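You operate a simulated robot arm through the tools that you are given. There is no shell and no other tool. Be economical: measure what you need, move in short steps, check, and stop when the job is done.

You run a simulated robot arm. Do the job below in one go: nothing can be reset, and whatever is moved stays where it is left.

JOB
Put the green tray on the raised back shelf. Shut the feet drawer. Switch the closer count switch off. Set the liner machine size selector to 10. Put the lidded cup labelled "239" from the format table top on the lower shelf of the format table and the lidded cup marked "128" on the low steel stand. Push the gasket drawer shut. The order is free. Set down upright: lidded cup. The liner machine size selector goes to its stop.

Only the result counts: the job must be done as asked and must still hold three seconds after the hand-in. Knocking over, shifting, dropping, spilling or breaking anything else fails it.

ROBOT AND FRAMES
A 7-joint arm with a fingered hand on a trunk, on a base that drives. Base frame: it is fixed to the floor where the robot stands at the start and does not move with it; the origin is under the middle of the robot, x ahead of it, y to its left, z up; the surface under the hand at the start is at about z = 900. Readings come in mm, degrees, newtons and seconds.
With the tool pointing down near the work surface it reaches from about 400 to 880 mm from the robot's upright axis, wherever it stands. Its first joint turns from -143.0 to 143.0 degrees. Places, roughly: closer count switch [2900, 2500, 1100]; feet drawer [1300, 800, 1000]; gasket drawer [5700, -8100, 700]; green tray [500, 0, 1000]; lidded cup [3000, -7250, 1000]; liner machine size selector [2900, -5700, 1200]; low steel stand [3700, -6600, 300]; lower shelf of the format table [2900, -7100, 200]; raised back shelf (93x24 cm) [640, -2260, 920]. Payload 3 kg.
The TCP is the grasp point between the finger pads, 26 mm short of the fingertips. In the tool frame z runs along the fingers and y along their closing line. Largest opening 148 mm; the body of the gripper starts 73 mm behind the TCP. The gripper is a hand of 3 fingers: y runs from the thumb to the fingers, the wrist lies at [0, 0, -229] in the tool frame, and closing takes about 1.5 s.
Orientation is that of the tool frame in the base frame, as [roll, pitch, yaw] about the fixed x, y, z axes, in that order (R = Rz(yaw) Ry(pitch) Rx(roll)). With the fingers straight down and closing along the base's y, the tool's x points along the base's -x, its y along +y and its z along -z.

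CONTROLS
- The arm moves only by the tool drive_tool. Its arguments are lists of equal length, an entry for each row: "travel": the shift along the tool's x, y, z in mm, a list of three; "turn": the turn, a rotation vector about the tool's x, y, z in degrees, a list of three. In form: {"travel": [[tx, ty, tz], ...], "turn": [[ax, ay, az], ...]}. A call has 1 to 20 rows; each row is the pose to reach, as a shift and turn from the pose commanded when the call began, along the tool's axes at that moment. "fingers" is the opening in per cent of the stroke, from 0 (shut) to 100 (fully open), set as the call begins (left out, the last holds). Rows are played at 5 a second. More than 50 mm and 8.6 degrees between two rows, or a gripper value outside its range, and nothing of the call is played. Where a pose cannot be reached the arm comes as near as it can. A force on the tool above 40 N (or 10 N above the force at the start of the call, whichever is more), or a blocked arm, ends the call early, and 0.2 s more pass. The fingers move at their own pace (about 153 mm/s each) and stop on an object; they squeeze with about 29 N. The grip force told is the motor's: it shows also when the fingers shut on nothing. Time passes only in rows, and 0.2 s behind the last, so rows that repeat a pose let the fingers close. It gives the time, the measured TCP pose, the force on the tool (base axes), the opening and the grip force at its end, in the units of the frame above (readings bear some noise), with the torque about the TCP (base axes, N m) and any sound that the robot's microphone picked up.
- Cameras (640 x 400 px; columns grow to the right, rows downward): "scene" is now at [143.6, 9.3, 1858.3]; the picture's right is [0.24, -0.97, -0.00], its down [-0.79, -0.20, -0.57] and it looks along [0.56, 0.14, -0.82] (base axes); focal length 249 px, centre (320, 200). "wrist" rides on the gripper at [68, -39, -90] in the tool frame; the picture's right is [0.50, 0.87, 0.00], its down [-0.66, 0.38, -0.65] and it looks along [-0.57, 0.33, 0.76] (tool axes); focal length 222 px, centre (320, 200). There is no depth. A picture from a camera that has moved, and an enlarged one, comes with that camera's place and axes in the base frame and with its lens. The place of the scene camera against the robot may be out by one fixed shift of up to 18 mm in any direction.
- snapshot(camera): a new picture of that camera. It takes no simulated time.
- raise_lower(by): slides the trunk up (or, below 0, down) by that many mm; the arm and the scene camera ride with it, the base frame stays. It gives what a move gives, with no picture.
- drive_base(legs): drives the robot by 1 to 6 legs, each [ahead, left, turn to the left] in mm, mm and degrees, along the robot's own axes; the way and the turn of a leg run together, so that a leg with both is an arc; at most 1500 mm and 180 degrees a leg. The arm and the cameras ride along, it lands a little off, and it stops where it bumps. It gives what a move gives.
- finger_targets(finger1, finger2, thumb_bend): sets how far each is bent, from 0 (flat) to 100 (curled in); at 30 the hand is open as for a grip, at 70 the pads meet at the TCP. One left out holds its place. A second passes; each finger stops where it meets its share of the squeeze, and holds until it gets a number again. A gripper value or a shape takes the hand back. It gives what a move gives, with no picture; readings hold the bend of each and the force on the fingers (four entries, about 0 where the hand has none), thumb and palm.
- set_grasp(shape): the hand has 3 fingers and takes this shape, open, in about a second: jaw (thumb against the fingers, like two jaws); tri (thumb and two fingers); tip (a fingertip pinch); poke (one finger out to press); point (the index stretched); flat (the hand flat); cup (the hand cupped); fist (a fist). The gripper value then closes the fingers along that shape, each until it touches; the sizes above hold for jaw. It gives what a move gives, with no picture.
- turn_head(pan, tilt): turns the head with the scene camera to pan (to the left, within 86 degrees either way) and tilt (down, from -29 to 69), counted from straight ahead of the robot. It gives what a move gives.
- close_up(camera, box): a new picture of the part [left, top, right, bottom] of that camera's present view, enlarged. It takes no simulated time.
- close_job(): hands the job in; it is judged then, once.

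Go step by step. Nothing tells you exact positions but the pictures and the camera data: compare them with the known pose of the tool, close in by small moves and look again before you grip or let go. The budget is 165 turns and 128 pictures, counting those below and the enlarged ones. Unless the task says otherwise, let go and move clear before handing in.

The tools are called after "Call:" as name(argument=value, ...) on one line, values as JSON. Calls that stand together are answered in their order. drive_tool: Moves the arm, as the interface text tells. Its arguments: {"type":"object","properties":{"travel":{"type":"array","items":{"type":"array","items":{"type":"number"}}},"turn":{"type":"array","items":{"type":"array","items":{"type":"number"}}},"fingers":{"type":"number"}},"required":["travel","turn"]} The other tools are called the same way: raise_lower (by) slides the trunk up or down; set_grasp (shape) gives the hand a shape; finger_targets (finger1, finger2, thumb_bend) moves the fingers one by one; drive_base (legs) drives the base; turn_head (pan, tilt) turns the head that bears the scene camera; snapshot (camera) takes a picture; close_up (camera, box) takes an enlarged picture of a part of a camera's view; close_job () hands the job in.

At the start:

```text
time: 0.0
position: [901.0, 69.1, 1191.6]
tool_rot: [-180.0, 0.1, 180.0]
wrist_force: [0.2, 0.5, -1.0]
ft_torque: [0.02, 0.0, 0.01]
width: 148.0
gripper_force: 0.1
shape: jaw
bend: [30.0, 30.0, 30.0]
finger forces: [0.1, 0.1, 0.0, 0.0, 0.0, 0.0]
trunk travel left (down, up): [-800.0, 90.0]
robot x, y, heading: [0.8, -3.0, -0.3]
head pan, tilt: [14.1, 54.9]
```

scene: 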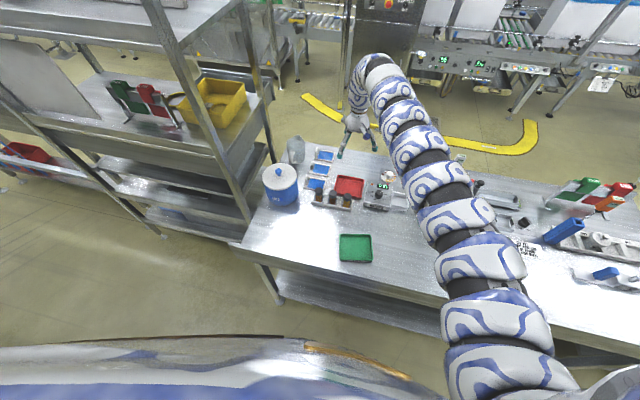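
wrist: 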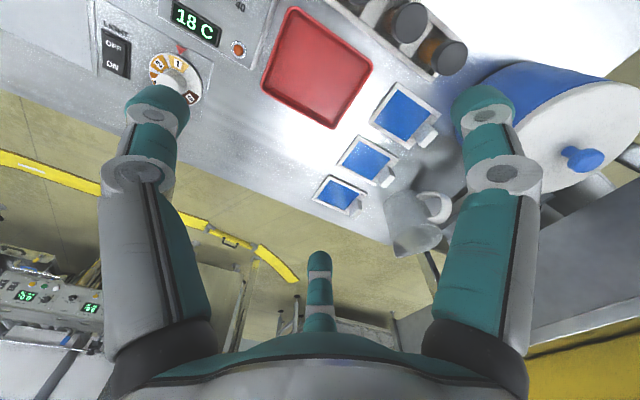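

The green tray appears to lie near [600, -27, 900] on the table ahead of me. I'll look at it enlarged, and look round for the other places.

Call:
close_up(camera="scene", box=[240, 140, 480, 290])

Call:
turn_head(pan=60, tilt=35)

Call:
snapshot(camera="scene")

Call:
turn_head(pan=-75, tilt=25)

Call:
snapshot(camera="scene")

```text
2.67 times, centred on (360, 215) of scene
camera zoom: at [143.6, 9.3, 1858.3], right [0.24, -0.97, 0.0], down [-0.79, -0.2, -0.57], along [0.56, 0.14, -0.82], focal length 664 px, centre (213, 160)
```

zoom: 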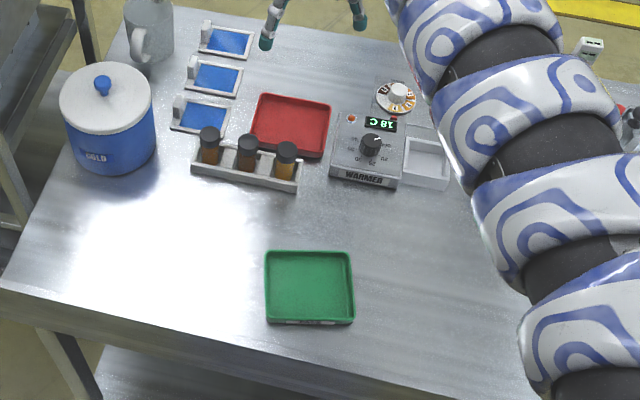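

```text
time: 1.1
position: [901.0, 70.0, 1192.6]
tool_rot: [180.0, 0.0, -179.9]
wrist_force: [1.3, -0.6, 0.5]
ft_torque: [0.01, 0.01, 0.05]
width: 148.0
gripper_force: 0.0
shape: jaw
bend: [30.0, 30.0, 30.0]
finger forces: [0.0, 0.0, 0.0, 0.1, 0.0, 0.1]
trunk travel left (down, up): [-800.0, 90.0]
robot x, y, heading: [2.5, 3.3, 0.0]
head pan, tilt: [60.0, 35.0]
```

```text
124 pictures are left
camera scene: at [117.7, 67.9, 1886.4], right [0.87, -0.5, 0.0], down [-0.29, -0.5, -0.82], along [0.41, 0.71, -0.57], focal length 249 px, centre (320, 200)
```

scene: 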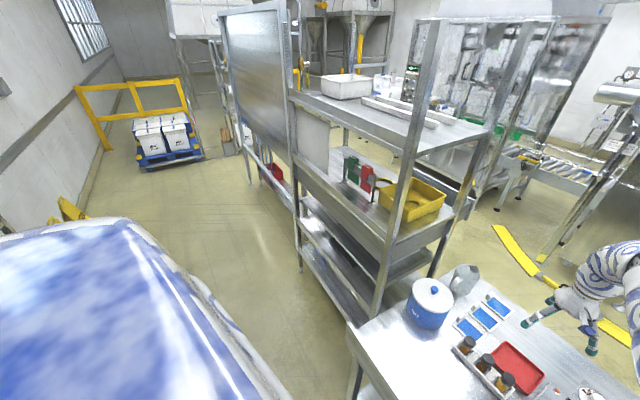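

```text
time: 3.3
position: [901.9, 69.9, 1191.3]
tool_rot: [180.0, 0.0, 180.0]
wrist_force: [1.0, 0.0, 1.1]
ft_torque: [0.03, 0.03, 0.04]
width: 148.0
gripper_force: 0.1
shape: jaw
bend: [30.0, 30.0, 30.0]
finger forces: [0.1, 0.1, 0.0, 0.0, 0.0, 0.0]
trunk travel left (down, up): [-800.0, 90.0]
robot x, y, heading: [-2.1, -2.5, -0.1]
head pan, tilt: [-75.0, 25.0]
```

```text
123 pictures are left
camera scene: at [97.5, -97.3, 1902.2], right [-0.97, -0.26, 0.0], down [-0.11, 0.41, -0.91], along [0.23, -0.88, -0.42], focal length 249 px, centre (320, 200)
```

scene: 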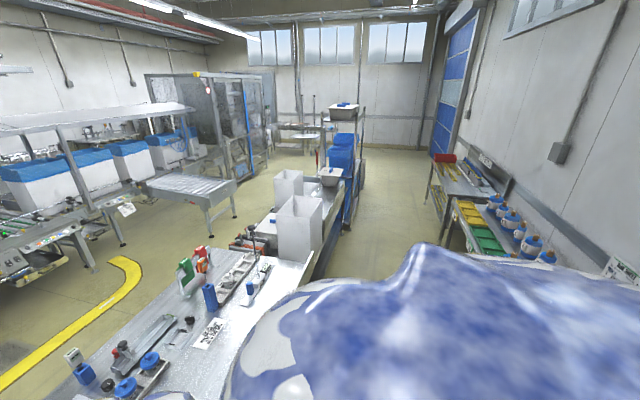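

The rack is on my left, and the bench runs on to the right towards the raised shelf. I'll look closer at both regions.

Call:
close_up(camera="scene", box=[210, 90, 402, 290])

Call:
turn_head(pan=30, tilt=30)

Call:
snapshot(camera="scene")

Call:
turn_head(pan=-30, tilt=30)

Call:
snapshot(camera="scene")

```text
2.00 times, centred on (306, 190) of scene
camera zoom: at [97.5, -97.3, 1902.2], right [-0.97, -0.26, 0.0], down [-0.11, 0.41, -0.91], along [0.23, -0.88, -0.42], focal length 498 px, centre (348, 220)
```

zoom: 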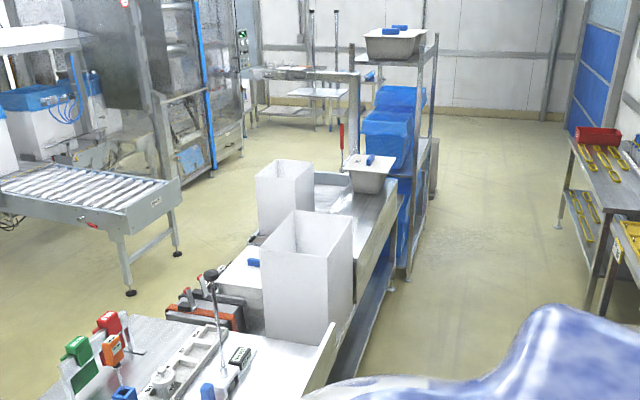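

```text
time: 5.1
position: [901.4, 69.3, 1191.8]
tool_rot: [180.0, 0.0, 180.0]
wrist_force: [-0.4, 0.7, -0.7]
ft_torque: [0.05, -0.03, 0.03]
width: 148.1
gripper_force: 0.0
shape: jaw
bend: [30.0, 30.0, 30.0]
finger forces: [0.0, 0.0, 0.0, 0.0, 0.0, 0.0]
trunk travel left (down, up): [-800.0, 90.0]
robot x, y, heading: [-1.0, -0.7, 0.1]
head pan, tilt: [30.0, 30.0]
```

```text
121 pictures are left
camera scene: at [152.0, 36.9, 1894.3], right [0.5, -0.87, 0.0], down [-0.43, -0.25, -0.87], along [0.75, 0.43, -0.5], focal length 249 px, centre (320, 200)
```

scene: 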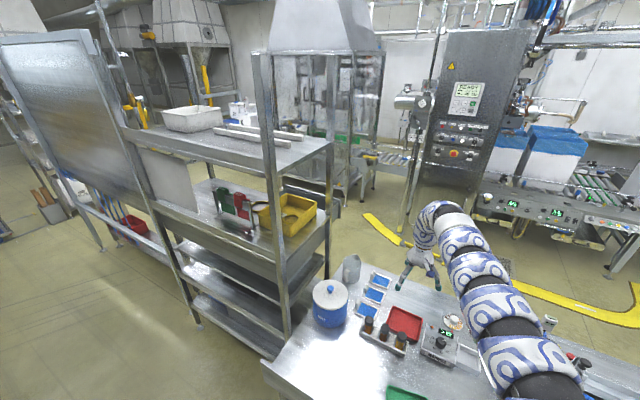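

```text
time: 6.4
position: [901.9, 67.6, 1191.9]
tool_rot: [179.9, 0.1, 180.0]
wrist_force: [-0.3, 0.8, -0.1]
ft_torque: [0.0, -0.02, 0.0]
width: 148.1
gripper_force: 0.0
shape: jaw
bend: [30.0, 30.0, 30.0]
finger forces: [0.0, 0.0, 0.1, 0.0, 0.0, 0.0]
trunk travel left (down, up): [-800.0, 90.0]
robot x, y, heading: [4.2, 2.4, -0.4]
head pan, tilt: [-30.0, 30.0]
```

```text
120 pictures are left
camera scene: at [152.0, -53.4, 1894.3], right [-0.5, -0.87, 0.0], down [-0.43, 0.25, -0.87], along [0.75, -0.43, -0.5], focal length 249 px, centre (320, 200)
```

scene: 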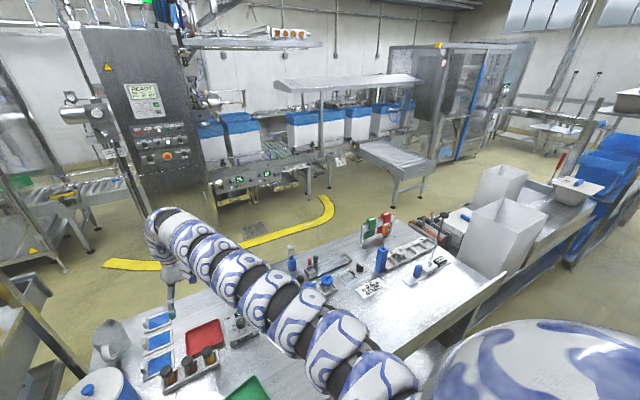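

The hand goes over the tray with the closing line turned along base x (the tray's shorter side, about 112 mm), then I look with the wrist camera.

Call:
drive_tool(travel=[[27, -7.2, 6], [54, -14.5, 12], [81, -21.7, 18], [108, -29, 24], [135, -36, 30], [162, -43.5, 36], [189, -51, 42], [216, -58, 48], [243, -65, 54], [270, -72.5, 60], [297, -80, 66], [324, -87, 72], [324, -87, 72]], turn=[[0, 0, 7.5], [0, 0, 15], [0, 0, 22.5], [0, 0, 30], [0, 0, 37.5], [0, 0, 45], [0, 0, 52.5], [0, 0, 60], [0, 0, 67.5], [0, 0, 75], [0, 0, 82.5], [0, 0, 90], [0, 0, 90]], fingers=100)

Call:
turn_head(pan=0, tilt=60)

Call:
snapshot(camera="wrist")

Call:
snapshot(camera="scene")

```text
time: 9.2
position: [589.3, -74.3, 1106.6]
tool_rot: [178.9, 0.6, 90.0]
wrist_force: [1.1, 0.3, -0.3]
ft_torque: [-0.02, -0.01, -0.02]
width: 147.9
gripper_force: 0.0
shape: jaw
bend: [30.0, 30.0, 30.0]
finger forces: [0.0, 0.0, 0.0, 0.0, 0.1, 0.1]
out of reach, approached as far as the arm can: row 5, 6, 7, 8, 9, 10, 11, 12, 13
trunk travel left (down, up): [-800.0, 90.0]
robot x, y, heading: [-0.9, 3.0, 0.0]
head pan, tilt: [-30.0, 30.0]
```

```text
time: 10.2
position: [591.2, -75.0, 1106.2]
tool_rot: [178.9, 0.5, 90.0]
wrist_force: [0.2, 0.8, -0.3]
ft_torque: [0.01, 0.0, 0.0]
width: 148.0
gripper_force: 0.1
shape: jaw
bend: [30.0, 30.0, 30.0]
finger forces: [0.0, 0.2, 0.0, 0.0, 0.0, 0.0]
trunk travel left (down, up): [-800.0, 90.0]
robot x, y, heading: [2.2, 1.5, -0.1]
head pan, tilt: [0.0, 60.0]
```

```text
119 pictures are left
camera wrist: at [550.7, -7.8, 1194.5], right [0.87, 0.5, 0.01], down [0.37, -0.65, 0.67], along [0.34, -0.57, -0.74], focal length 222 px, centre (320, 200)
```

wrist: 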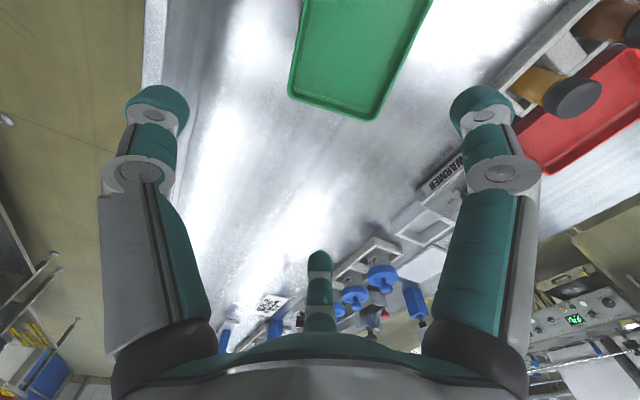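

```text
118 pictures are left
camera scene: at [140.1, -8.4, 1852.2], right [0.0, -1.0, 0.0], down [-0.87, 0.0, -0.5], along [0.5, 0.0, -0.87], focal length 249 px, centre (320, 200)
```

scene: 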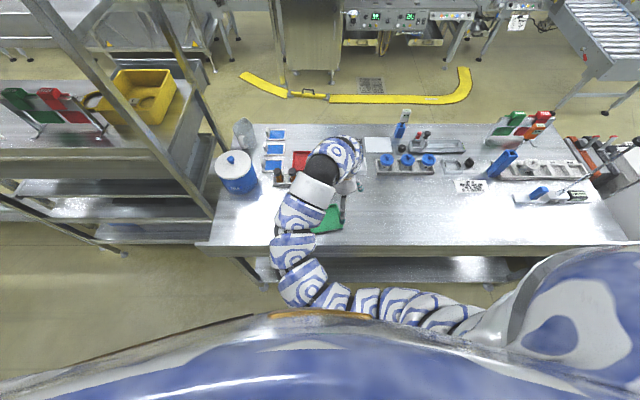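

The tray is turned by about 12° and centred near [596, -24]. I'll align the hand and close in a bit.

Call:
drive_tool(travel=[[17, 2, 15], [34, 4, 30], [51, 5, 46], [51, 5, 46]], turn=[[0, 0, -4], [0, 0, -8], [0, 0, -12], [0, 0, -12]])

Call:
snapshot(camera="wrist")

```text
time: 11.2
position: [592.9, -23.6, 1060.5]
tool_rot: [-179.9, 0.0, 101.9]
wrist_force: [0.1, 0.1, -0.3]
ft_torque: [0.0, -0.02, 0.03]
width: 148.2
gripper_force: 0.0
shape: jaw
bend: [30.0, 30.0, 30.0]
finger forces: [0.0, 0.0, 0.0, 0.0, 0.1, 0.0]
trunk travel left (down, up): [-800.0, 90.0]
robot x, y, heading: [-0.1, 0.2, 0.3]
head pan, tilt: [0.0, 60.0]
```

```text
117 pictures are left
camera wrist: at [540.6, 33.2, 1150.1], right [0.74, 0.67, 0.0], down [0.51, -0.56, 0.65], along [0.44, -0.49, -0.76], focal length 222 px, centre (320, 200)
```

wrist: 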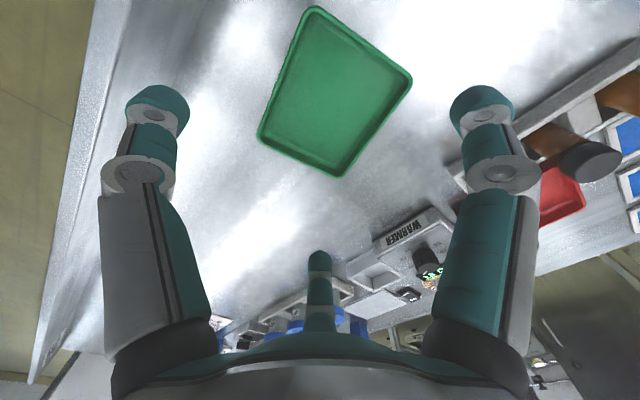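

The tray centre now reads [601, -21], with edges at 12°. The finger layout in the picture is unusual, so I'll close partly in the air to see how the fingers move.

Call:
drive_tool(travel=[[0, 0, 0], [0, 0, 0], [0, 0, 0], [0, 0, 0], [0, 0, 0]], turn=[[0, 0, 0], [0, 0, 0], [0, 0, 0], [0, 0, 0], [0, 0, 0]], fingers=40)

Call:
snapshot(camera="wrist")

Call:
snapshot(camera="scene")

```text
time: 12.4
position: [591.7, -23.3, 1059.5]
tool_rot: [-180.0, -0.1, 102.0]
wrist_force: [-0.7, -0.6, -0.3]
ft_torque: [-0.03, -0.02, -0.02]
width: 59.9
gripper_force: 0.0
shape: jaw
bend: [77.0, 77.0, 70.0]
finger forces: [0.1, 0.0, 0.0, 0.1, 0.0, 0.0]
trunk travel left (down, up): [-800.0, 90.0]
robot x, y, heading: [-0.1, 1.5, 0.0]
head pan, tilt: [0.0, 60.0]
```

```text
116 pictures are left
camera wrist: at [540.6, 33.2, 1150.2], right [0.74, 0.67, 0.0], down [0.51, -0.56, 0.65], along [0.44, -0.49, -0.76], focal length 222 px, centre (320, 200)
```

wrist: 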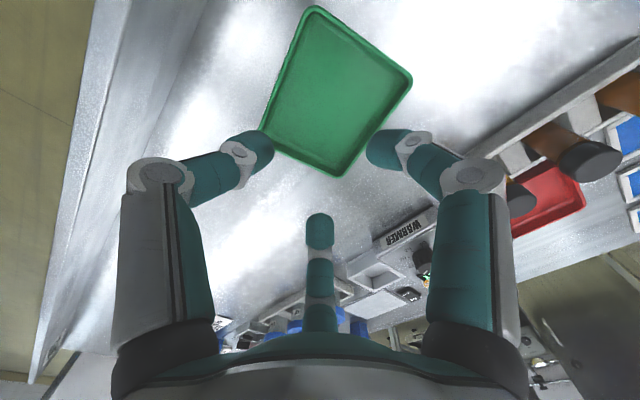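

```text
115 pictures are left
camera scene: at [140.1, -8.3, 1852.2], right [0.0, -1.0, 0.0], down [-0.87, 0.0, -0.5], along [0.5, 0.0, -0.87], focal length 249 px, centre (320, 200)
```

scene: 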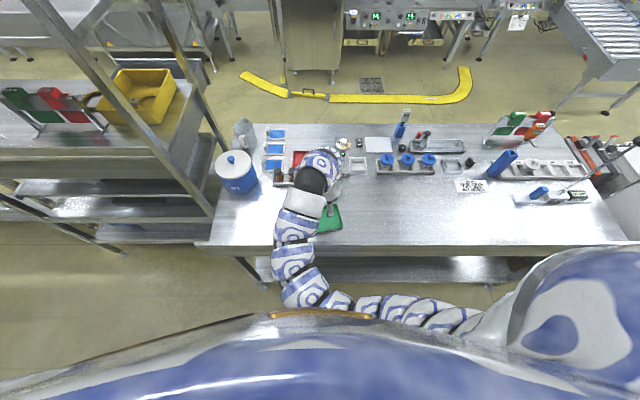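

In this shape the three fingers close concentrically, with the thumb at 270° and the fingers at 30° and 150°. The tray's long axis along the closing line suits that best, so I'll turn back by 90°, open and descend part of the way.

Call:
drive_tool(travel=[[0, 1, 0], [0, 2, 0], [0, 3, 0], [0, 4, 5], [0, 5, 10], [0, 6, 20], [0, 7, 30], [0, 8, 40], [0, 9, 50], [0.6, 9.3, 60], [0.6, 9.3, 70], [0.6, 9.3, 80], [0.6, 9.3, 80]], turn=[[0, 0, -8.2], [0, 0, -16.4], [0, 0, -24.5], [0, 0, -32.7], [0, 0, -41], [0, 0, -49], [0, 0, -57.3], [0, 0, -65.5], [0, 0, -73.6], [0, 0, -81.8], [0, 0, -90], [0, 0, -90], [0, 0, -90]], fingers=100)

Call:
snapshot(camera="wrist")

```text
time: 15.2
position: [599.8, -21.3, 979.8]
tool_rot: [-180.0, 0.0, -168.0]
wrist_force: [-0.1, 0.1, 0.0]
ft_torque: [-0.02, 0.0, -0.01]
width: 148.0
gripper_force: 0.0
shape: jaw
bend: [30.0, 30.0, 30.0]
finger forces: [0.0, 0.0, 0.0, 0.1, 0.0, 0.1]
trunk travel left (down, up): [-800.0, 90.0]
robot x, y, heading: [-0.0, 4.2, -0.2]
head pan, tilt: [0.0, 60.0]
```

```text
114 pictures are left
camera wrist: at [543.2, -74.8, 1070.3], right [-0.67, 0.74, 0.0], down [0.56, 0.51, 0.65], along [0.49, 0.44, -0.76], focal length 222 px, centre (320, 200)
```

wrist: 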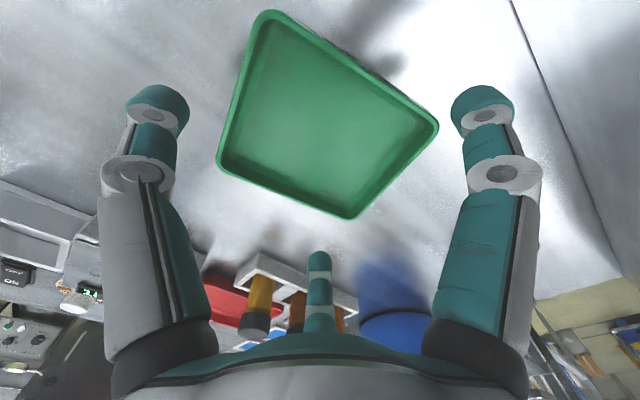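

The hand is centred on the tray. I'll go down to just above the table and close.

Call:
drive_tool(travel=[[0, 0, 20], [0, 0, 36], [0, 0, 46], [0, 0, 46]], turn=[[0, 0, 0], [0, 0, 0], [0, 0, 0], [0, 0, 0]])

Call:
snapshot(camera="wrist")

```text
time: 16.2
position: [600.1, -21.8, 934.5]
tool_rot: [180.0, 0.1, -168.1]
wrist_force: [-0.4, -0.2, 0.1]
ft_torque: [0.01, 0.01, -0.01]
width: 148.0
gripper_force: 0.1
shape: jaw
bend: [30.0, 30.0, 30.0]
finger forces: [0.1, 0.0, 0.0, 0.0, 0.0, 0.0]
trunk travel left (down, up): [-800.0, 90.0]
robot x, y, heading: [1.6, 1.1, 0.0]
head pan, tilt: [0.0, 60.0]
```

```text
113 pictures are left
camera wrist: at [544.0, -75.0, 1024.7], right [-0.67, 0.74, 0.0], down [0.56, 0.51, 0.65], along [0.49, 0.44, -0.76], focal length 222 px, centre (320, 200)
```

wrist: 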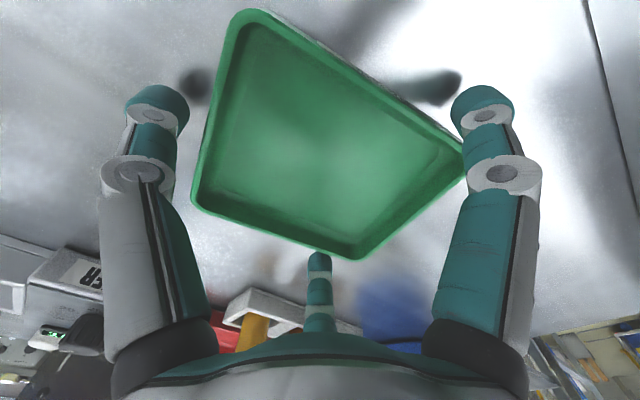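

I'll close gently here and check the contact.

Call:
drive_tool(travel=[[0, 0, 0], [0, 0, 0], [0, 0, 0], [0, 0, 0], [0, 0, 0], [0, 0, 0], [0, 0, 0]], turn=[[0, 0, 0], [0, 0, 0], [0, 0, 0], [0, 0, 0], [0, 0, 0], [0, 0, 0], [0, 0, 0]], fingers=20)

Call:
snapshot(camera="wrist")

```text
time: 17.8
position: [601.1, -21.4, 934.0]
tool_rot: [180.0, 0.1, -168.0]
wrist_force: [0.2, -0.5, 0.7]
ft_torque: [0.0, 0.01, 0.04]
width: 125.6
gripper_force: 28.5
shape: jaw
bend: [24.0, 24.0, 40.0]
finger forces: [23.4, 23.8, 0.0, 0.1, 25.6, 0.0]
trunk travel left (down, up): [-800.0, 90.0]
robot x, y, heading: [0.3, 2.4, -0.0]
head pan, tilt: [0.0, 60.0]
```

```text
112 pictures are left
camera wrist: at [544.0, -75.1, 1024.7], right [-0.67, 0.74, 0.0], down [0.56, 0.51, 0.65], along [0.49, 0.44, -0.76], focal length 222 px, centre (320, 200)
```

wrist: 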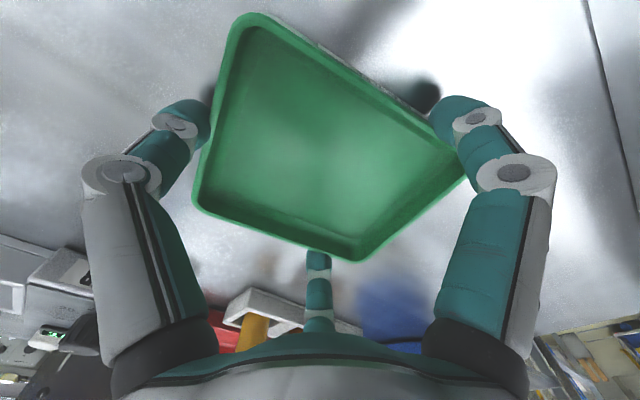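

All three fingers hold the tray with about 24 N each. I'll lift a little and check.

Call:
drive_tool(travel=[[0, 0, -10], [0, 0, -25], [0, 0, -50], [0, 0, -80], [0, 0, -80]], turn=[[0, 0, 0], [0, 0, 0], [0, 0, 0], [0, 0, 0], [0, 0, 0]])

Call:
snapshot(camera="wrist")

Call:
snapshot(camera="scene")

```text
time: 19.0
position: [600.3, -22.9, 1014.3]
tool_rot: [-179.9, 0.0, -168.0]
wrist_force: [-0.1, -0.8, -1.6]
ft_torque: [0.02, -0.01, 0.05]
width: 125.5
gripper_force: 29.1
shape: jaw
bend: [24.0, 24.0, 40.0]
finger forces: [23.3, 23.9, 0.1, 0.0, 25.4, 0.0]
trunk travel left (down, up): [-800.0, 90.0]
robot x, y, heading: [2.0, -1.2, -0.1]
head pan, tilt: [0.0, 60.0]
```

```text
111 pictures are left
camera wrist: at [543.1, -75.8, 1104.8], right [-0.67, 0.74, 0.0], down [0.56, 0.51, 0.65], along [0.49, 0.44, -0.76], focal length 222 px, centre (320, 200)
```

wrist: 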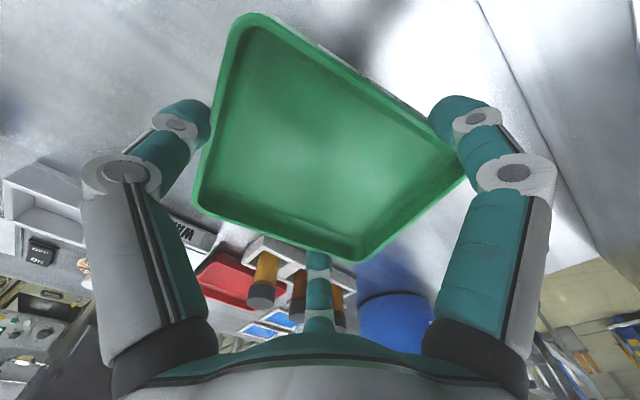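

```text
110 pictures are left
camera scene: at [140.3, -8.4, 1852.1], right [0.0, -1.0, 0.0], down [-0.87, 0.0, -0.5], along [0.5, 0.0, -0.87], focal length 249 px, centre (320, 200)
```

scene: 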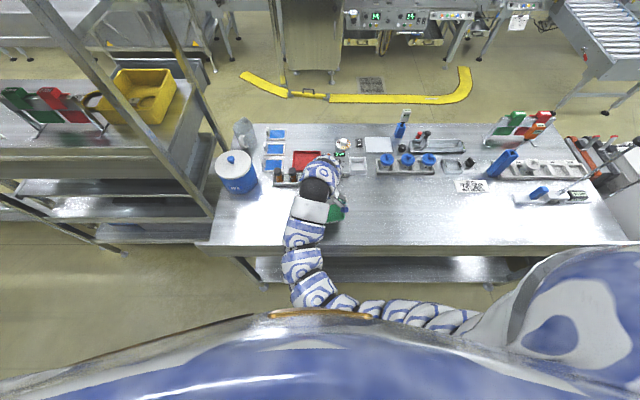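

The tray is held firmly. I'll bring it in towards the robot and higher, straightening it, before driving along the aisle to the shelf.

Call:
drive_tool(travel=[[26, 5.5, -18], [52, 11, -36], [78, 16.5, -53], [104, 22, -71], [130, 27.5, -88], [156, 33, -106], [156, 33, -106]], turn=[[0, 0, 2], [0, 0, 4], [0, 0, 6], [0, 0, 8], [0, 0, 10], [0, 0, 12], [0, 0, 12]])

Call:
turn_head(pan=-80, tilt=45)

Call:
snapshot(camera="scene")

```text
time: 20.6
position: [475.4, -9.3, 1116.8]
tool_rot: [-179.8, -0.2, -180.0]
wrist_force: [0.2, 0.5, -1.5]
ft_torque: [0.0, -0.01, 0.04]
width: 125.4
gripper_force: 29.1
shape: jaw
bend: [25.0, 25.0, 40.0]
finger forces: [23.3, 23.8, 0.0, 0.1, 25.3, 0.0]
out of reach, approached as far as the arm can: row 5, 6, 7
trunk travel left (down, up): [-800.0, 90.0]
robot x, y, heading: [-4.5, -2.8, -0.2]
head pan, tilt: [0.0, 60.0]
```

```text
time: 22.1
position: [476.4, -9.1, 1119.2]
tool_rot: [-179.9, -0.2, -180.0]
wrist_force: [0.1, -0.2, -1.7]
ft_torque: [0.03, -0.01, 0.0]
width: 125.3
gripper_force: 28.4
shape: jaw
bend: [25.0, 25.0, 40.0]
finger forces: [23.3, 23.7, 0.0, 0.0, 25.3, 0.0]
trunk travel left (down, up): [-800.0, 90.0]
robot x, y, heading: [0.1, 4.7, -0.1]
head pan, tilt: [-80.0, 45.0]
```

```text
109 pictures are left
camera scene: at [87.6, -88.3, 1871.7], right [-0.98, -0.17, 0.0], down [-0.12, 0.7, -0.71], along [0.12, -0.7, -0.71], focal length 249 px, centre (320, 200)
```

scene: 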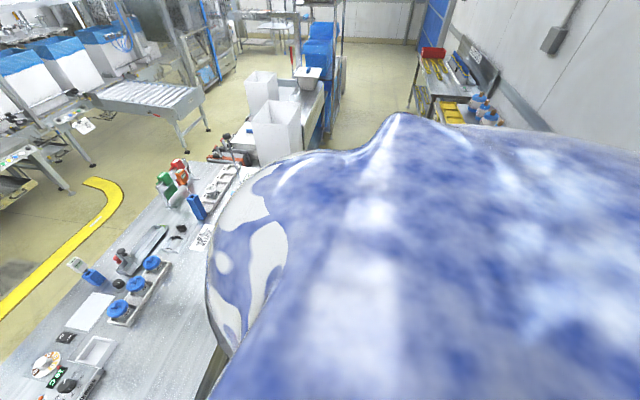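

I'll back off 150 mm so the tray clears the tall boxes, then drive right along the bench and look again.

Call:
drive_base(legs=[[-150, 0, 0], [0, -1300, 0]])

Call:
turn_head(pan=-60, tilt=35)

Call:
snapshot(camera="scene")

Call:
turn_head(pan=-10, tilt=45)

Call:
snapshot(camera="scene")

```text
time: 29.6
position: [324.2, -1308.9, 1118.2]
tool_rot: [-179.9, -0.2, 180.0]
wrist_force: [0.0, 0.6, -1.1]
ft_torque: [0.02, -0.04, -0.01]
width: 125.1
gripper_force: 28.3
shape: jaw
bend: [25.0, 25.0, 39.0]
finger forces: [23.3, 23.8, 0.0, 0.0, 25.2, 0.2]
trunk travel left (down, up): [-800.0, 90.0]
robot x, y, heading: [-149.7, -1296.8, -0.1]
head pan, tilt: [-80.0, 45.0]
```

```text
time: 30.4
position: [324.2, -1308.7, 1117.5]
tool_rot: [-179.9, -0.2, -180.0]
wrist_force: [-0.6, -0.2, -2.4]
ft_torque: [-0.01, 0.01, 0.01]
width: 125.3
gripper_force: 28.7
shape: jaw
bend: [25.0, 25.0, 39.0]
finger forces: [23.4, 23.8, 0.0, 0.0, 25.3, 0.0]
trunk travel left (down, up): [-800.0, 90.0]
robot x, y, heading: [-149.7, -1300.6, -0.0]
head pan, tilt: [-60.0, 35.0]
```

```text
108 pictures are left
camera scene: at [-33.1, -1384.6, 1886.4], right [-0.87, -0.5, 0.0], down [-0.29, 0.5, -0.82], along [0.41, -0.71, -0.57], focal length 249 px, centre (320, 200)
```

scene: 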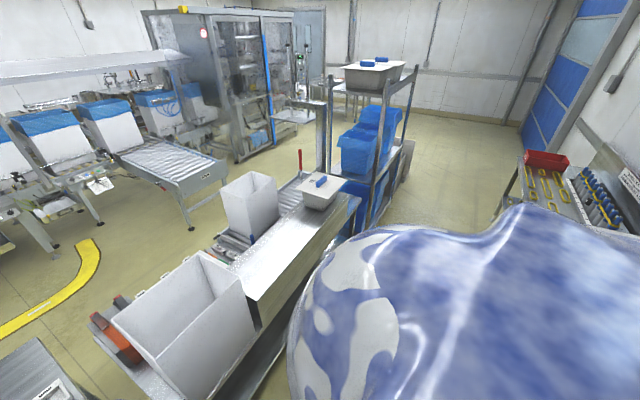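

```text
time: 31.6
position: [325.9, -1308.5, 1118.3]
tool_rot: [-179.9, -0.2, -180.0]
wrist_force: [-0.2, 0.2, -1.3]
ft_torque: [-0.01, -0.03, 0.01]
width: 125.3
gripper_force: 29.1
shape: jaw
bend: [25.0, 25.0, 39.0]
finger forces: [23.3, 23.9, 0.0, 0.0, 25.2, 0.0]
trunk travel left (down, up): [-800.0, 90.0]
robot x, y, heading: [-149.9, -1299.9, -0.1]
head pan, tilt: [-10.0, 45.0]
```

```text
107 pictures are left
camera scene: at [3.1, -1322.5, 1871.7], right [-0.17, -0.98, 0.0], down [-0.7, 0.12, -0.71], along [0.7, -0.12, -0.71], focal length 249 px, centre (320, 200)
```

scene: 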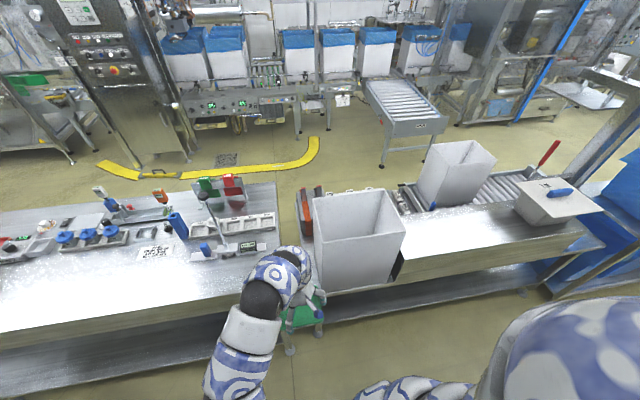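

The flat steel ledge between the white box and the lidded bin is the raised shelf. I'll drive 800 mm right, ahead 60, and look at it square on.

Call:
drive_base(legs=[[0, -800, 0]])

Call:
turn_head(pan=0, tilt=50)

Call:
snapshot(camera="scene")

Call:
snapshot(camera="wrist")

```text
time: 35.9
position: [331.0, -2094.2, 1117.4]
tool_rot: [-179.9, -0.3, -179.2]
wrist_force: [0.2, -0.5, -0.5]
ft_torque: [-0.01, -0.02, 0.0]
width: 125.5
gripper_force: 28.9
shape: jaw
bend: [25.0, 25.0, 39.0]
finger forces: [23.3, 23.8, 0.0, 0.1, 25.3, 0.0]
trunk travel left (down, up): [-800.0, 90.0]
robot x, y, heading: [-147.5, -2091.9, 0.8]
head pan, tilt: [-10.0, 45.0]
```

```text
time: 36.6
position: [330.1, -2094.3, 1117.1]
tool_rot: [-179.9, -0.2, -179.2]
wrist_force: [-0.5, 0.1, -1.3]
ft_torque: [-0.03, -0.03, 0.01]
width: 125.4
gripper_force: 29.3
shape: jaw
bend: [25.0, 25.0, 39.0]
finger forces: [23.3, 23.9, 0.0, 0.0, 25.2, 0.0]
trunk travel left (down, up): [-800.0, 90.0]
robot x, y, heading: [-143.0, -2095.4, 0.8]
head pan, tilt: [0.0, 50.0]
```

```text
106 pictures are left
camera scene: at [5.3, -2098.5, 1864.8], right [0.01, -1.0, 0.0], down [-0.77, -0.01, -0.64], along [0.64, 0.01, -0.77], focal length 249 px, centre (320, 200)
```

scene: 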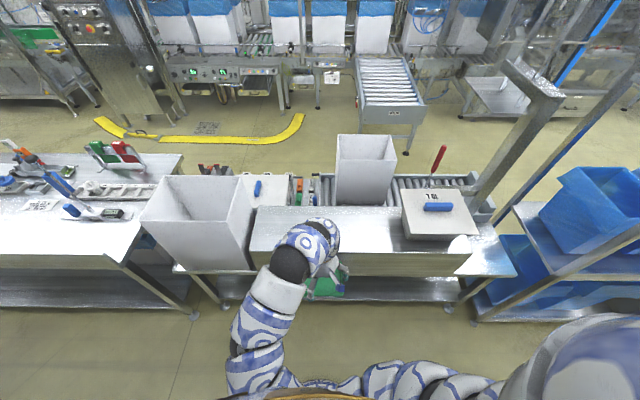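

```text
105 pictures are left
camera wrist: at [265.0, -2135.2, 1208.0], right [-0.51, 0.86, 0.0], down [0.65, 0.39, 0.65], along [0.56, 0.33, -0.76], focal length 222 px, centre (320, 200)
```

wrist: 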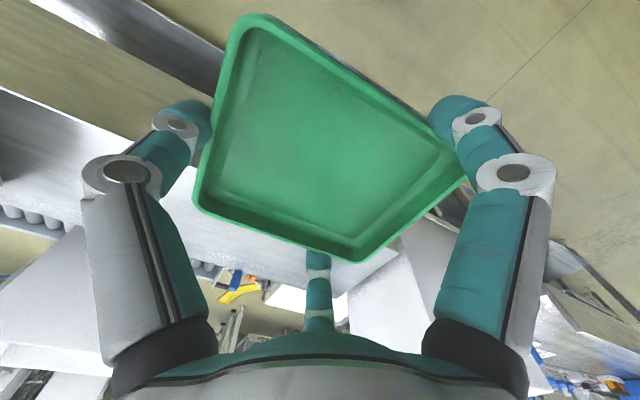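

The shelf top spans x ≈ 506–746, and it is free at y ≈ -1850…-2400. I'll drive ahead 120 mm and left 60 mm, then reach out to put the tray at about [625, -2030].

Call:
drive_base(legs=[[120, 60, -0.8]])

Call:
drive_tool(travel=[[-40, 0, 0], [-80, 0, 0], [-120, 0, 0], [-160, 0, 10], [-170, 0, 40], [-170, 0, 70], [-170, 0, 70]], turn=[[0, 0, 0], [0, 0, 0], [0, 0, 0], [0, 0, 0], [0, 0, 0], [0, 0, 0], [0, 0, 0]])

Call:
snapshot(camera="scene")

Call:
snapshot(camera="wrist")

```text
time: 37.9
position: [454.7, -2040.0, 1117.1]
tool_rot: [-179.9, -0.2, 180.0]
wrist_force: [1.4, -0.3, -1.2]
ft_torque: [-0.03, 0.03, 0.0]
width: 125.5
gripper_force: 28.9
shape: jaw
bend: [25.0, 25.0, 39.0]
finger forces: [23.2, 23.8, 0.0, 0.1, 25.2, 0.1]
trunk travel left (down, up): [-800.0, 90.0]
robot x, y, heading: [-22.2, -2028.3, -0.2]
head pan, tilt: [0.0, 50.0]
```

```text
time: 39.5
position: [624.4, -2040.2, 1046.7]
tool_rot: [-179.9, -0.1, 179.8]
wrist_force: [-1.2, -0.1, -0.9]
ft_torque: [0.0, -0.01, 0.02]
width: 125.2
gripper_force: 28.7
shape: jaw
bend: [25.0, 25.0, 39.0]
finger forces: [23.4, 23.8, 0.0, 0.0, 25.2, 0.0]
out of reach, approached as far as the arm can: row 1, 2, 3, 4
trunk travel left (down, up): [-800.0, 90.0]
robot x, y, heading: [-21.7, -2030.4, -0.1]
head pan, tilt: [0.0, 50.0]
```

```text
104 pictures are left
camera scene: at [127.2, -2038.5, 1864.8], right [0.0, -1.0, 0.0], down [-0.77, 0.0, -0.64], along [0.64, 0.0, -0.77], focal length 249 px, centre (320, 200)
```

scene: 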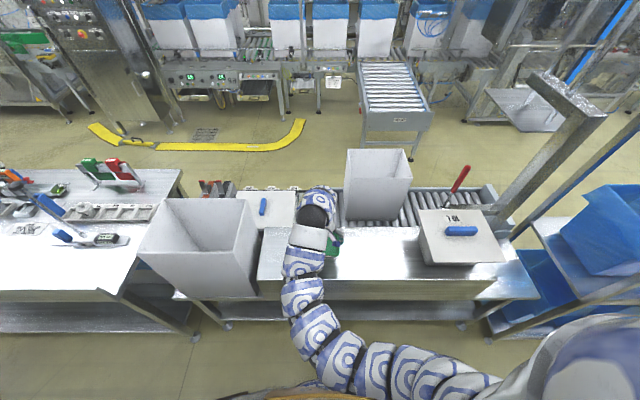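

```text
103 pictures are left
camera wrist: at [557.8, -2080.1, 1136.8], right [-0.5, 0.87, 0.0], down [0.66, 0.38, 0.65], along [0.56, 0.33, -0.76], focal length 222 px, centre (320, 200)
```

wrist: 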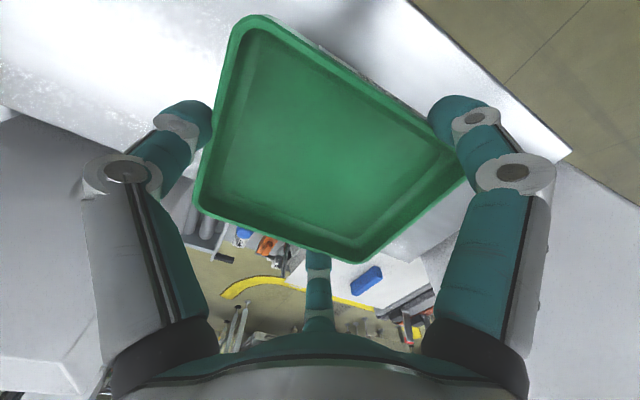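

The front edge reads x ≈ 524, so the tray at x ≈ 624 lies well on the shelf. Lowering it slowly.

Call:
drive_tool(travel=[[-10, 0, 25], [-10, 0, 50], [-10, 0, 70], [-10, 0, 82], [-10, 0, 88], [-10, 0, 91], [-10, 0, 91]], turn=[[0, 0, 0], [0, 0, 0], [0, 0, 0], [0, 0, 0], [0, 0, 0], [0, 0, 0], [0, 0, 0]])

Call:
snapshot(camera="wrist")

```text
time: 41.1
position: [633.3, -2041.2, 955.4]
tool_rot: [-179.9, -0.1, -180.0]
wrist_force: [-0.8, 0.3, -1.2]
ft_torque: [-0.04, -0.02, -0.03]
width: 125.6
gripper_force: 29.1
shape: jaw
bend: [25.0, 25.0, 39.0]
finger forces: [23.3, 23.8, 0.0, 0.1, 24.9, 0.0]
trunk travel left (down, up): [-800.0, 90.0]
robot x, y, heading: [-27.7, -2028.4, -0.3]
head pan, tilt: [0.0, 50.0]
```

```text
102 pictures are left
camera wrist: at [566.6, -2080.0, 1045.4], right [-0.5, 0.87, 0.0], down [0.66, 0.38, 0.65], along [0.56, 0.33, -0.76], focal length 222 px, centre (320, 200)
```

wrist: 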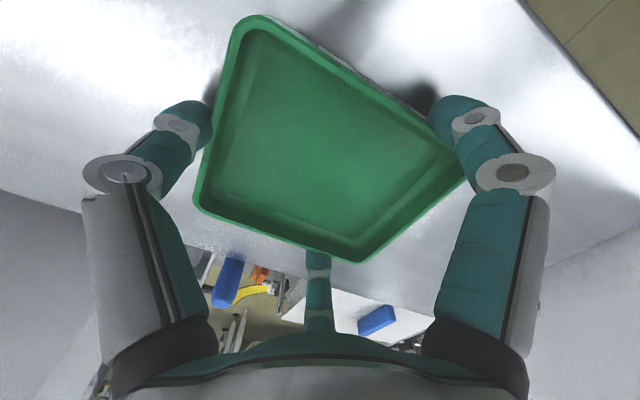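

Nearly there; I'll continue in small steps until contact force shows.

Call:
drive_tool(travel=[[0, 0, 1], [0, 0, 2], [0, 0, 3], [0, 0, 3]], turn=[[0, 0, 0], [0, 0, 0], [0, 0, 0], [0, 0, 0]])

```text
time: 42.1
position: [632.4, -2041.0, 954.0]
tool_rot: [-179.9, -0.2, -180.0]
wrist_force: [-0.7, 0.9, 6.5]
ft_torque: [-0.14, -0.03, -0.03]
width: 125.4
gripper_force: 28.9
shape: jaw
bend: [25.0, 25.0, 39.0]
finger forces: [23.2, 23.8, 0.0, 0.0, 24.9, 0.1]
trunk travel left (down, up): [-800.0, 90.0]
robot x, y, heading: [-22.4, -2030.7, -0.3]
head pan, tilt: [0.0, 50.0]
```

Contact is made (+6.5 N). I'll open the fingers and lift off.

Call:
drive_tool(travel=[[0, 0, 0], [0, 0, 0], [0, 0, 0], [0, 0, 0], [0, 0, 0], [0, 0, 0]], turn=[[0, 0, 0], [0, 0, 0], [0, 0, 0], [0, 0, 0], [0, 0, 0], [0, 0, 0]], fingers=100)

Call:
drive_tool(travel=[[0, 0, -20], [0, 0, -50], [0, 0, -90], [0, 0, -130], [0, 0, -130]], turn=[[0, 0, 0], [0, 0, 0], [0, 0, 0], [0, 0, 0], [0, 0, 0]])

Call:
snapshot(camera="wrist")

```text
time: 43.5
position: [631.9, -2040.0, 952.9]
tool_rot: [-179.9, -0.1, 179.9]
wrist_force: [0.2, 0.9, -0.1]
ft_torque: [-0.01, 0.01, 0.02]
width: 148.2
gripper_force: 0.2
shape: jaw
bend: [30.0, 30.0, 30.0]
finger forces: [0.0, 0.0, 0.0, 0.0, 0.0, 0.0]
trunk travel left (down, up): [-800.0, 90.0]
robot x, y, heading: [-23.5, -2031.1, -0.2]
head pan, tilt: [0.0, 50.0]
```

```text
time: 44.7
position: [633.9, -2042.0, 1083.8]
tool_rot: [-179.9, -0.1, -179.9]
wrist_force: [0.1, 0.0, 0.3]
ft_torque: [-0.01, 0.0, 0.01]
width: 148.3
gripper_force: 0.0
shape: jaw
bend: [30.0, 30.0, 30.0]
finger forces: [0.0, 0.0, 0.0, 0.0, 0.0, 0.1]
trunk travel left (down, up): [-800.0, 90.0]
robot x, y, heading: [-27.2, -2031.4, -0.3]
head pan, tilt: [0.0, 50.0]
```

```text
101 pictures are left
camera wrist: at [568.2, -2081.2, 1173.9], right [-0.5, 0.87, 0.0], down [0.66, 0.38, 0.65], along [0.56, 0.33, -0.76], focal length 222 px, centre (320, 200)
```

wrist: 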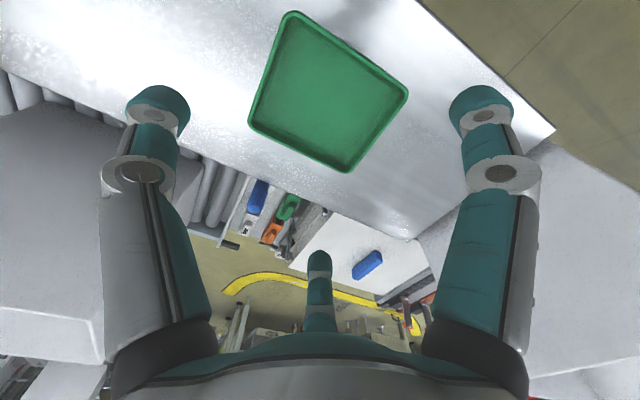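

The tray sits on the shelf. Next I'll retract the arm, back off and look further down the aisle, to get round the bench end.

Call:
drive_tool(travel=[[45, 0, -10], [90, 0, -20], [130, 0, -26], [160, 0, -26], [160, 0, -26]], turn=[[0, 0, 0], [0, 0, 0], [0, 0, 0], [0, 0, 0], [0, 0, 0]])

Call:
drive_base(legs=[[-140, 0, 0], [0, -900, 0]])

Call:
turn_head(pan=-50, tilt=30)

Call:
snapshot(camera="scene")

```text
time: 45.9
position: [473.2, -2040.6, 1109.1]
tool_rot: [-179.9, -0.2, 179.9]
wrist_force: [-0.1, 0.1, 0.1]
ft_torque: [0.04, 0.03, 0.0]
width: 148.1
gripper_force: 0.1
shape: jaw
bend: [30.0, 30.0, 30.0]
finger forces: [0.0, 0.0, 0.0, 0.0, 0.1, 0.0]
out of reach, approached as far as the arm can: row 1, 2, 3
trunk travel left (down, up): [-800.0, 90.0]
robot x, y, heading: [-22.5, -2029.3, -0.0]
head pan, tilt: [0.0, 50.0]
```

```text
time: 51.6
position: [333.5, -2945.8, 1109.3]
tool_rot: [-180.0, -0.1, 179.8]
wrist_force: [0.1, -0.2, 0.6]
ft_torque: [-0.01, 0.02, -0.01]
width: 148.0
gripper_force: 0.0
shape: jaw
bend: [30.0, 30.0, 30.0]
finger forces: [0.1, 0.1, 0.0, 0.0, 0.0, 0.0]
trunk travel left (down, up): [-800.0, 90.0]
robot x, y, heading: [-161.9, -2934.5, 0.1]
head pan, tilt: [0.0, 50.0]
```

```text
time: 52.8
position: [333.1, -2945.4, 1110.0]
tool_rot: [-179.9, -0.1, 179.9]
wrist_force: [0.3, -0.2, -0.5]
ft_torque: [0.02, -0.01, 0.02]
width: 147.8
gripper_force: 0.2
shape: jaw
bend: [30.0, 30.0, 30.0]
finger forces: [0.0, 0.0, 0.0, 0.1, 0.0, 0.1]
trunk travel left (down, up): [-800.0, 90.0]
robot x, y, heading: [-164.8, -2934.9, 0.1]
head pan, tilt: [-50.0, 30.0]
```

```text
100 pictures are left
camera scene: at [-31.7, -3013.6, 1894.2], right [-0.77, -0.64, 0.0], down [-0.32, 0.38, -0.87], along [0.56, -0.66, -0.5], focal length 249 px, centre (320, 200)
```

scene: 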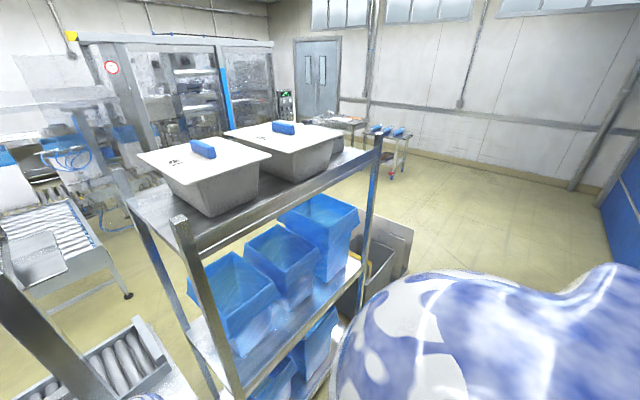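

The rack and a floor bin end around y ≈ -4900, with open floor beyond. I'll keep going sideways and look.

Call:
drive_base(legs=[[0, -1200, 0]])

Call:
turn_head(pan=-40, tilt=30)

Call:
snapshot(camera="scene")

```text
time: 58.8
position: [327.8, -4141.2, 1109.0]
tool_rot: [-179.9, -0.1, 179.6]
wrist_force: [-0.2, -0.9, 0.7]
ft_torque: [0.02, 0.01, 0.02]
width: 148.0
gripper_force: 0.1
shape: jaw
bend: [30.0, 30.0, 30.0]
finger forces: [0.0, 0.1, 0.1, 0.0, 0.0, 0.1]
trunk travel left (down, up): [-800.0, 90.0]
robot x, y, heading: [-165.8, -4128.4, -0.5]
head pan, tilt: [-50.0, 30.0]
```

```text
time: 59.5
position: [328.7, -4140.9, 1109.0]
tool_rot: [-180.0, -0.2, 179.7]
wrist_force: [0.0, 0.2, -0.9]
ft_torque: [0.0, -0.01, 0.02]
width: 147.9
gripper_force: 0.1
shape: jaw
bend: [30.0, 30.0, 30.0]
finger forces: [0.0, 0.1, 0.0, 0.0, 0.1, 0.0]
trunk travel left (down, up): [-800.0, 90.0]
robot x, y, heading: [-167.5, -4127.1, -0.9]
head pan, tilt: [-40.0, 30.0]
```

```text
99 pictures are left
camera scene: at [-25.5, -4196.2, 1894.3], right [-0.65, -0.76, 0.0], down [-0.38, 0.32, -0.87], along [0.66, -0.56, -0.5], focal length 249 px, centre (320, 200)
```

scene: 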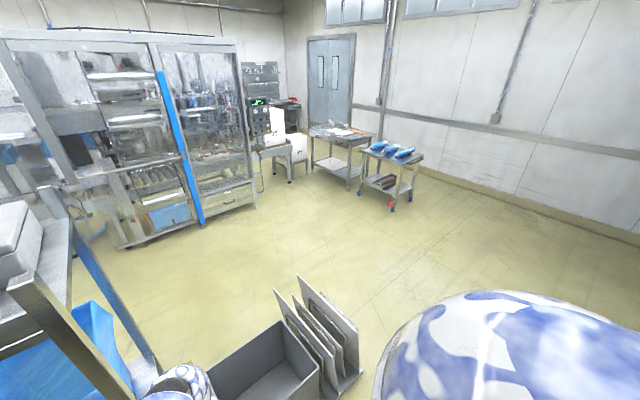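

The panel with the green display is the liner machine, the tables by the door are the format table, and the low stand is beside it. I'll drive past the floor bin, then forward and look closely.

Call:
drive_base(legs=[[0, -1400, 0.9], [1300, -600, 0]])

Call:
turn_head(pan=0, tilt=25)

Call:
snapshot(camera="scene")

Call:
turn_head(pan=-50, tilt=25)

Call:
snapshot(camera="scene")

```text
time: 73.4
position: [1614.4, -6186.0, 1110.1]
tool_rot: [-179.9, -0.1, 178.8]
wrist_force: [-0.1, 0.2, -0.6]
ft_torque: [0.02, -0.01, -0.01]
width: 147.9
gripper_force: 0.1
shape: jaw
bend: [30.0, 30.0, 30.0]
finger forces: [0.0, 0.1, 0.1, 0.1, 0.1, 0.1]
trunk travel left (down, up): [-800.0, 90.0]
robot x, y, heading: [1119.6, -6169.3, -0.7]
head pan, tilt: [-40.0, 30.0]
```

```text
time: 74.4
position: [1613.4, -6186.2, 1109.0]
tool_rot: [-179.8, -0.1, 178.9]
wrist_force: [0.4, -0.5, 0.5]
ft_torque: [-0.03, -0.02, -0.01]
width: 147.6
gripper_force: 0.1
shape: jaw
bend: [30.0, 30.0, 30.0]
finger forces: [0.0, 0.1, 0.0, 0.0, 0.0, 0.1]
trunk travel left (down, up): [-800.0, 90.0]
robot x, y, heading: [1114.1, -6168.9, -1.1]
head pan, tilt: [0.0, 25.0]
```

```text
98 pictures are left
camera scene: at [1282.8, -6179.3, 1902.2], right [-0.02, -1.0, 0.0], down [-0.42, 0.01, -0.91], along [0.91, -0.02, -0.42], focal length 249 px, centre (320, 200)
```

scene: 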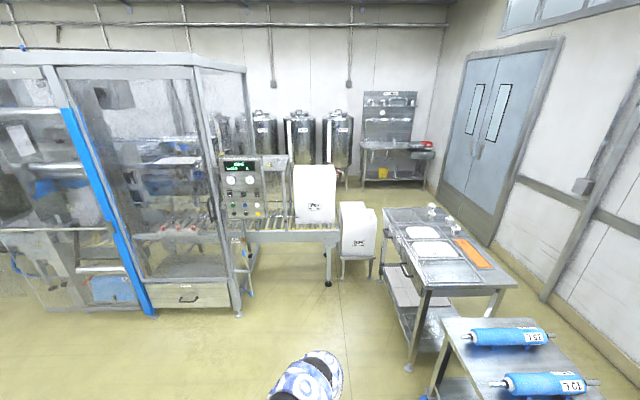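

```text
time: 75.6
position: [1612.6, -6186.0, 1109.2]
tool_rot: [-179.9, -0.1, 178.9]
wrist_force: [0.6, 0.1, -0.6]
ft_torque: [-0.01, -0.02, 0.0]
width: 147.7
gripper_force: 0.2
shape: jaw
bend: [30.0, 30.0, 30.0]
finger forces: [0.0, 0.0, 0.1, 0.1, 0.1, 0.1]
trunk travel left (down, up): [-800.0, 90.0]
robot x, y, heading: [1115.5, -6168.3, -1.0]
head pan, tilt: [-50.0, 25.0]
```

```text
97 pictures are left
camera scene: at [1248.7, -6249.1, 1902.3], right [-0.78, -0.63, 0.0], down [-0.27, 0.33, -0.91], along [0.57, -0.7, -0.42], focal length 249 px, centre (320, 200)
```

scene: 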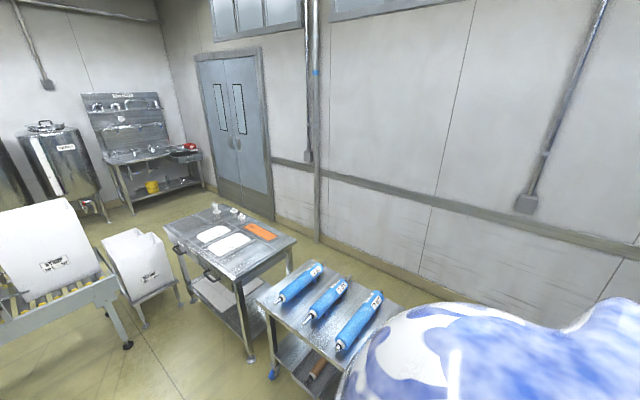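

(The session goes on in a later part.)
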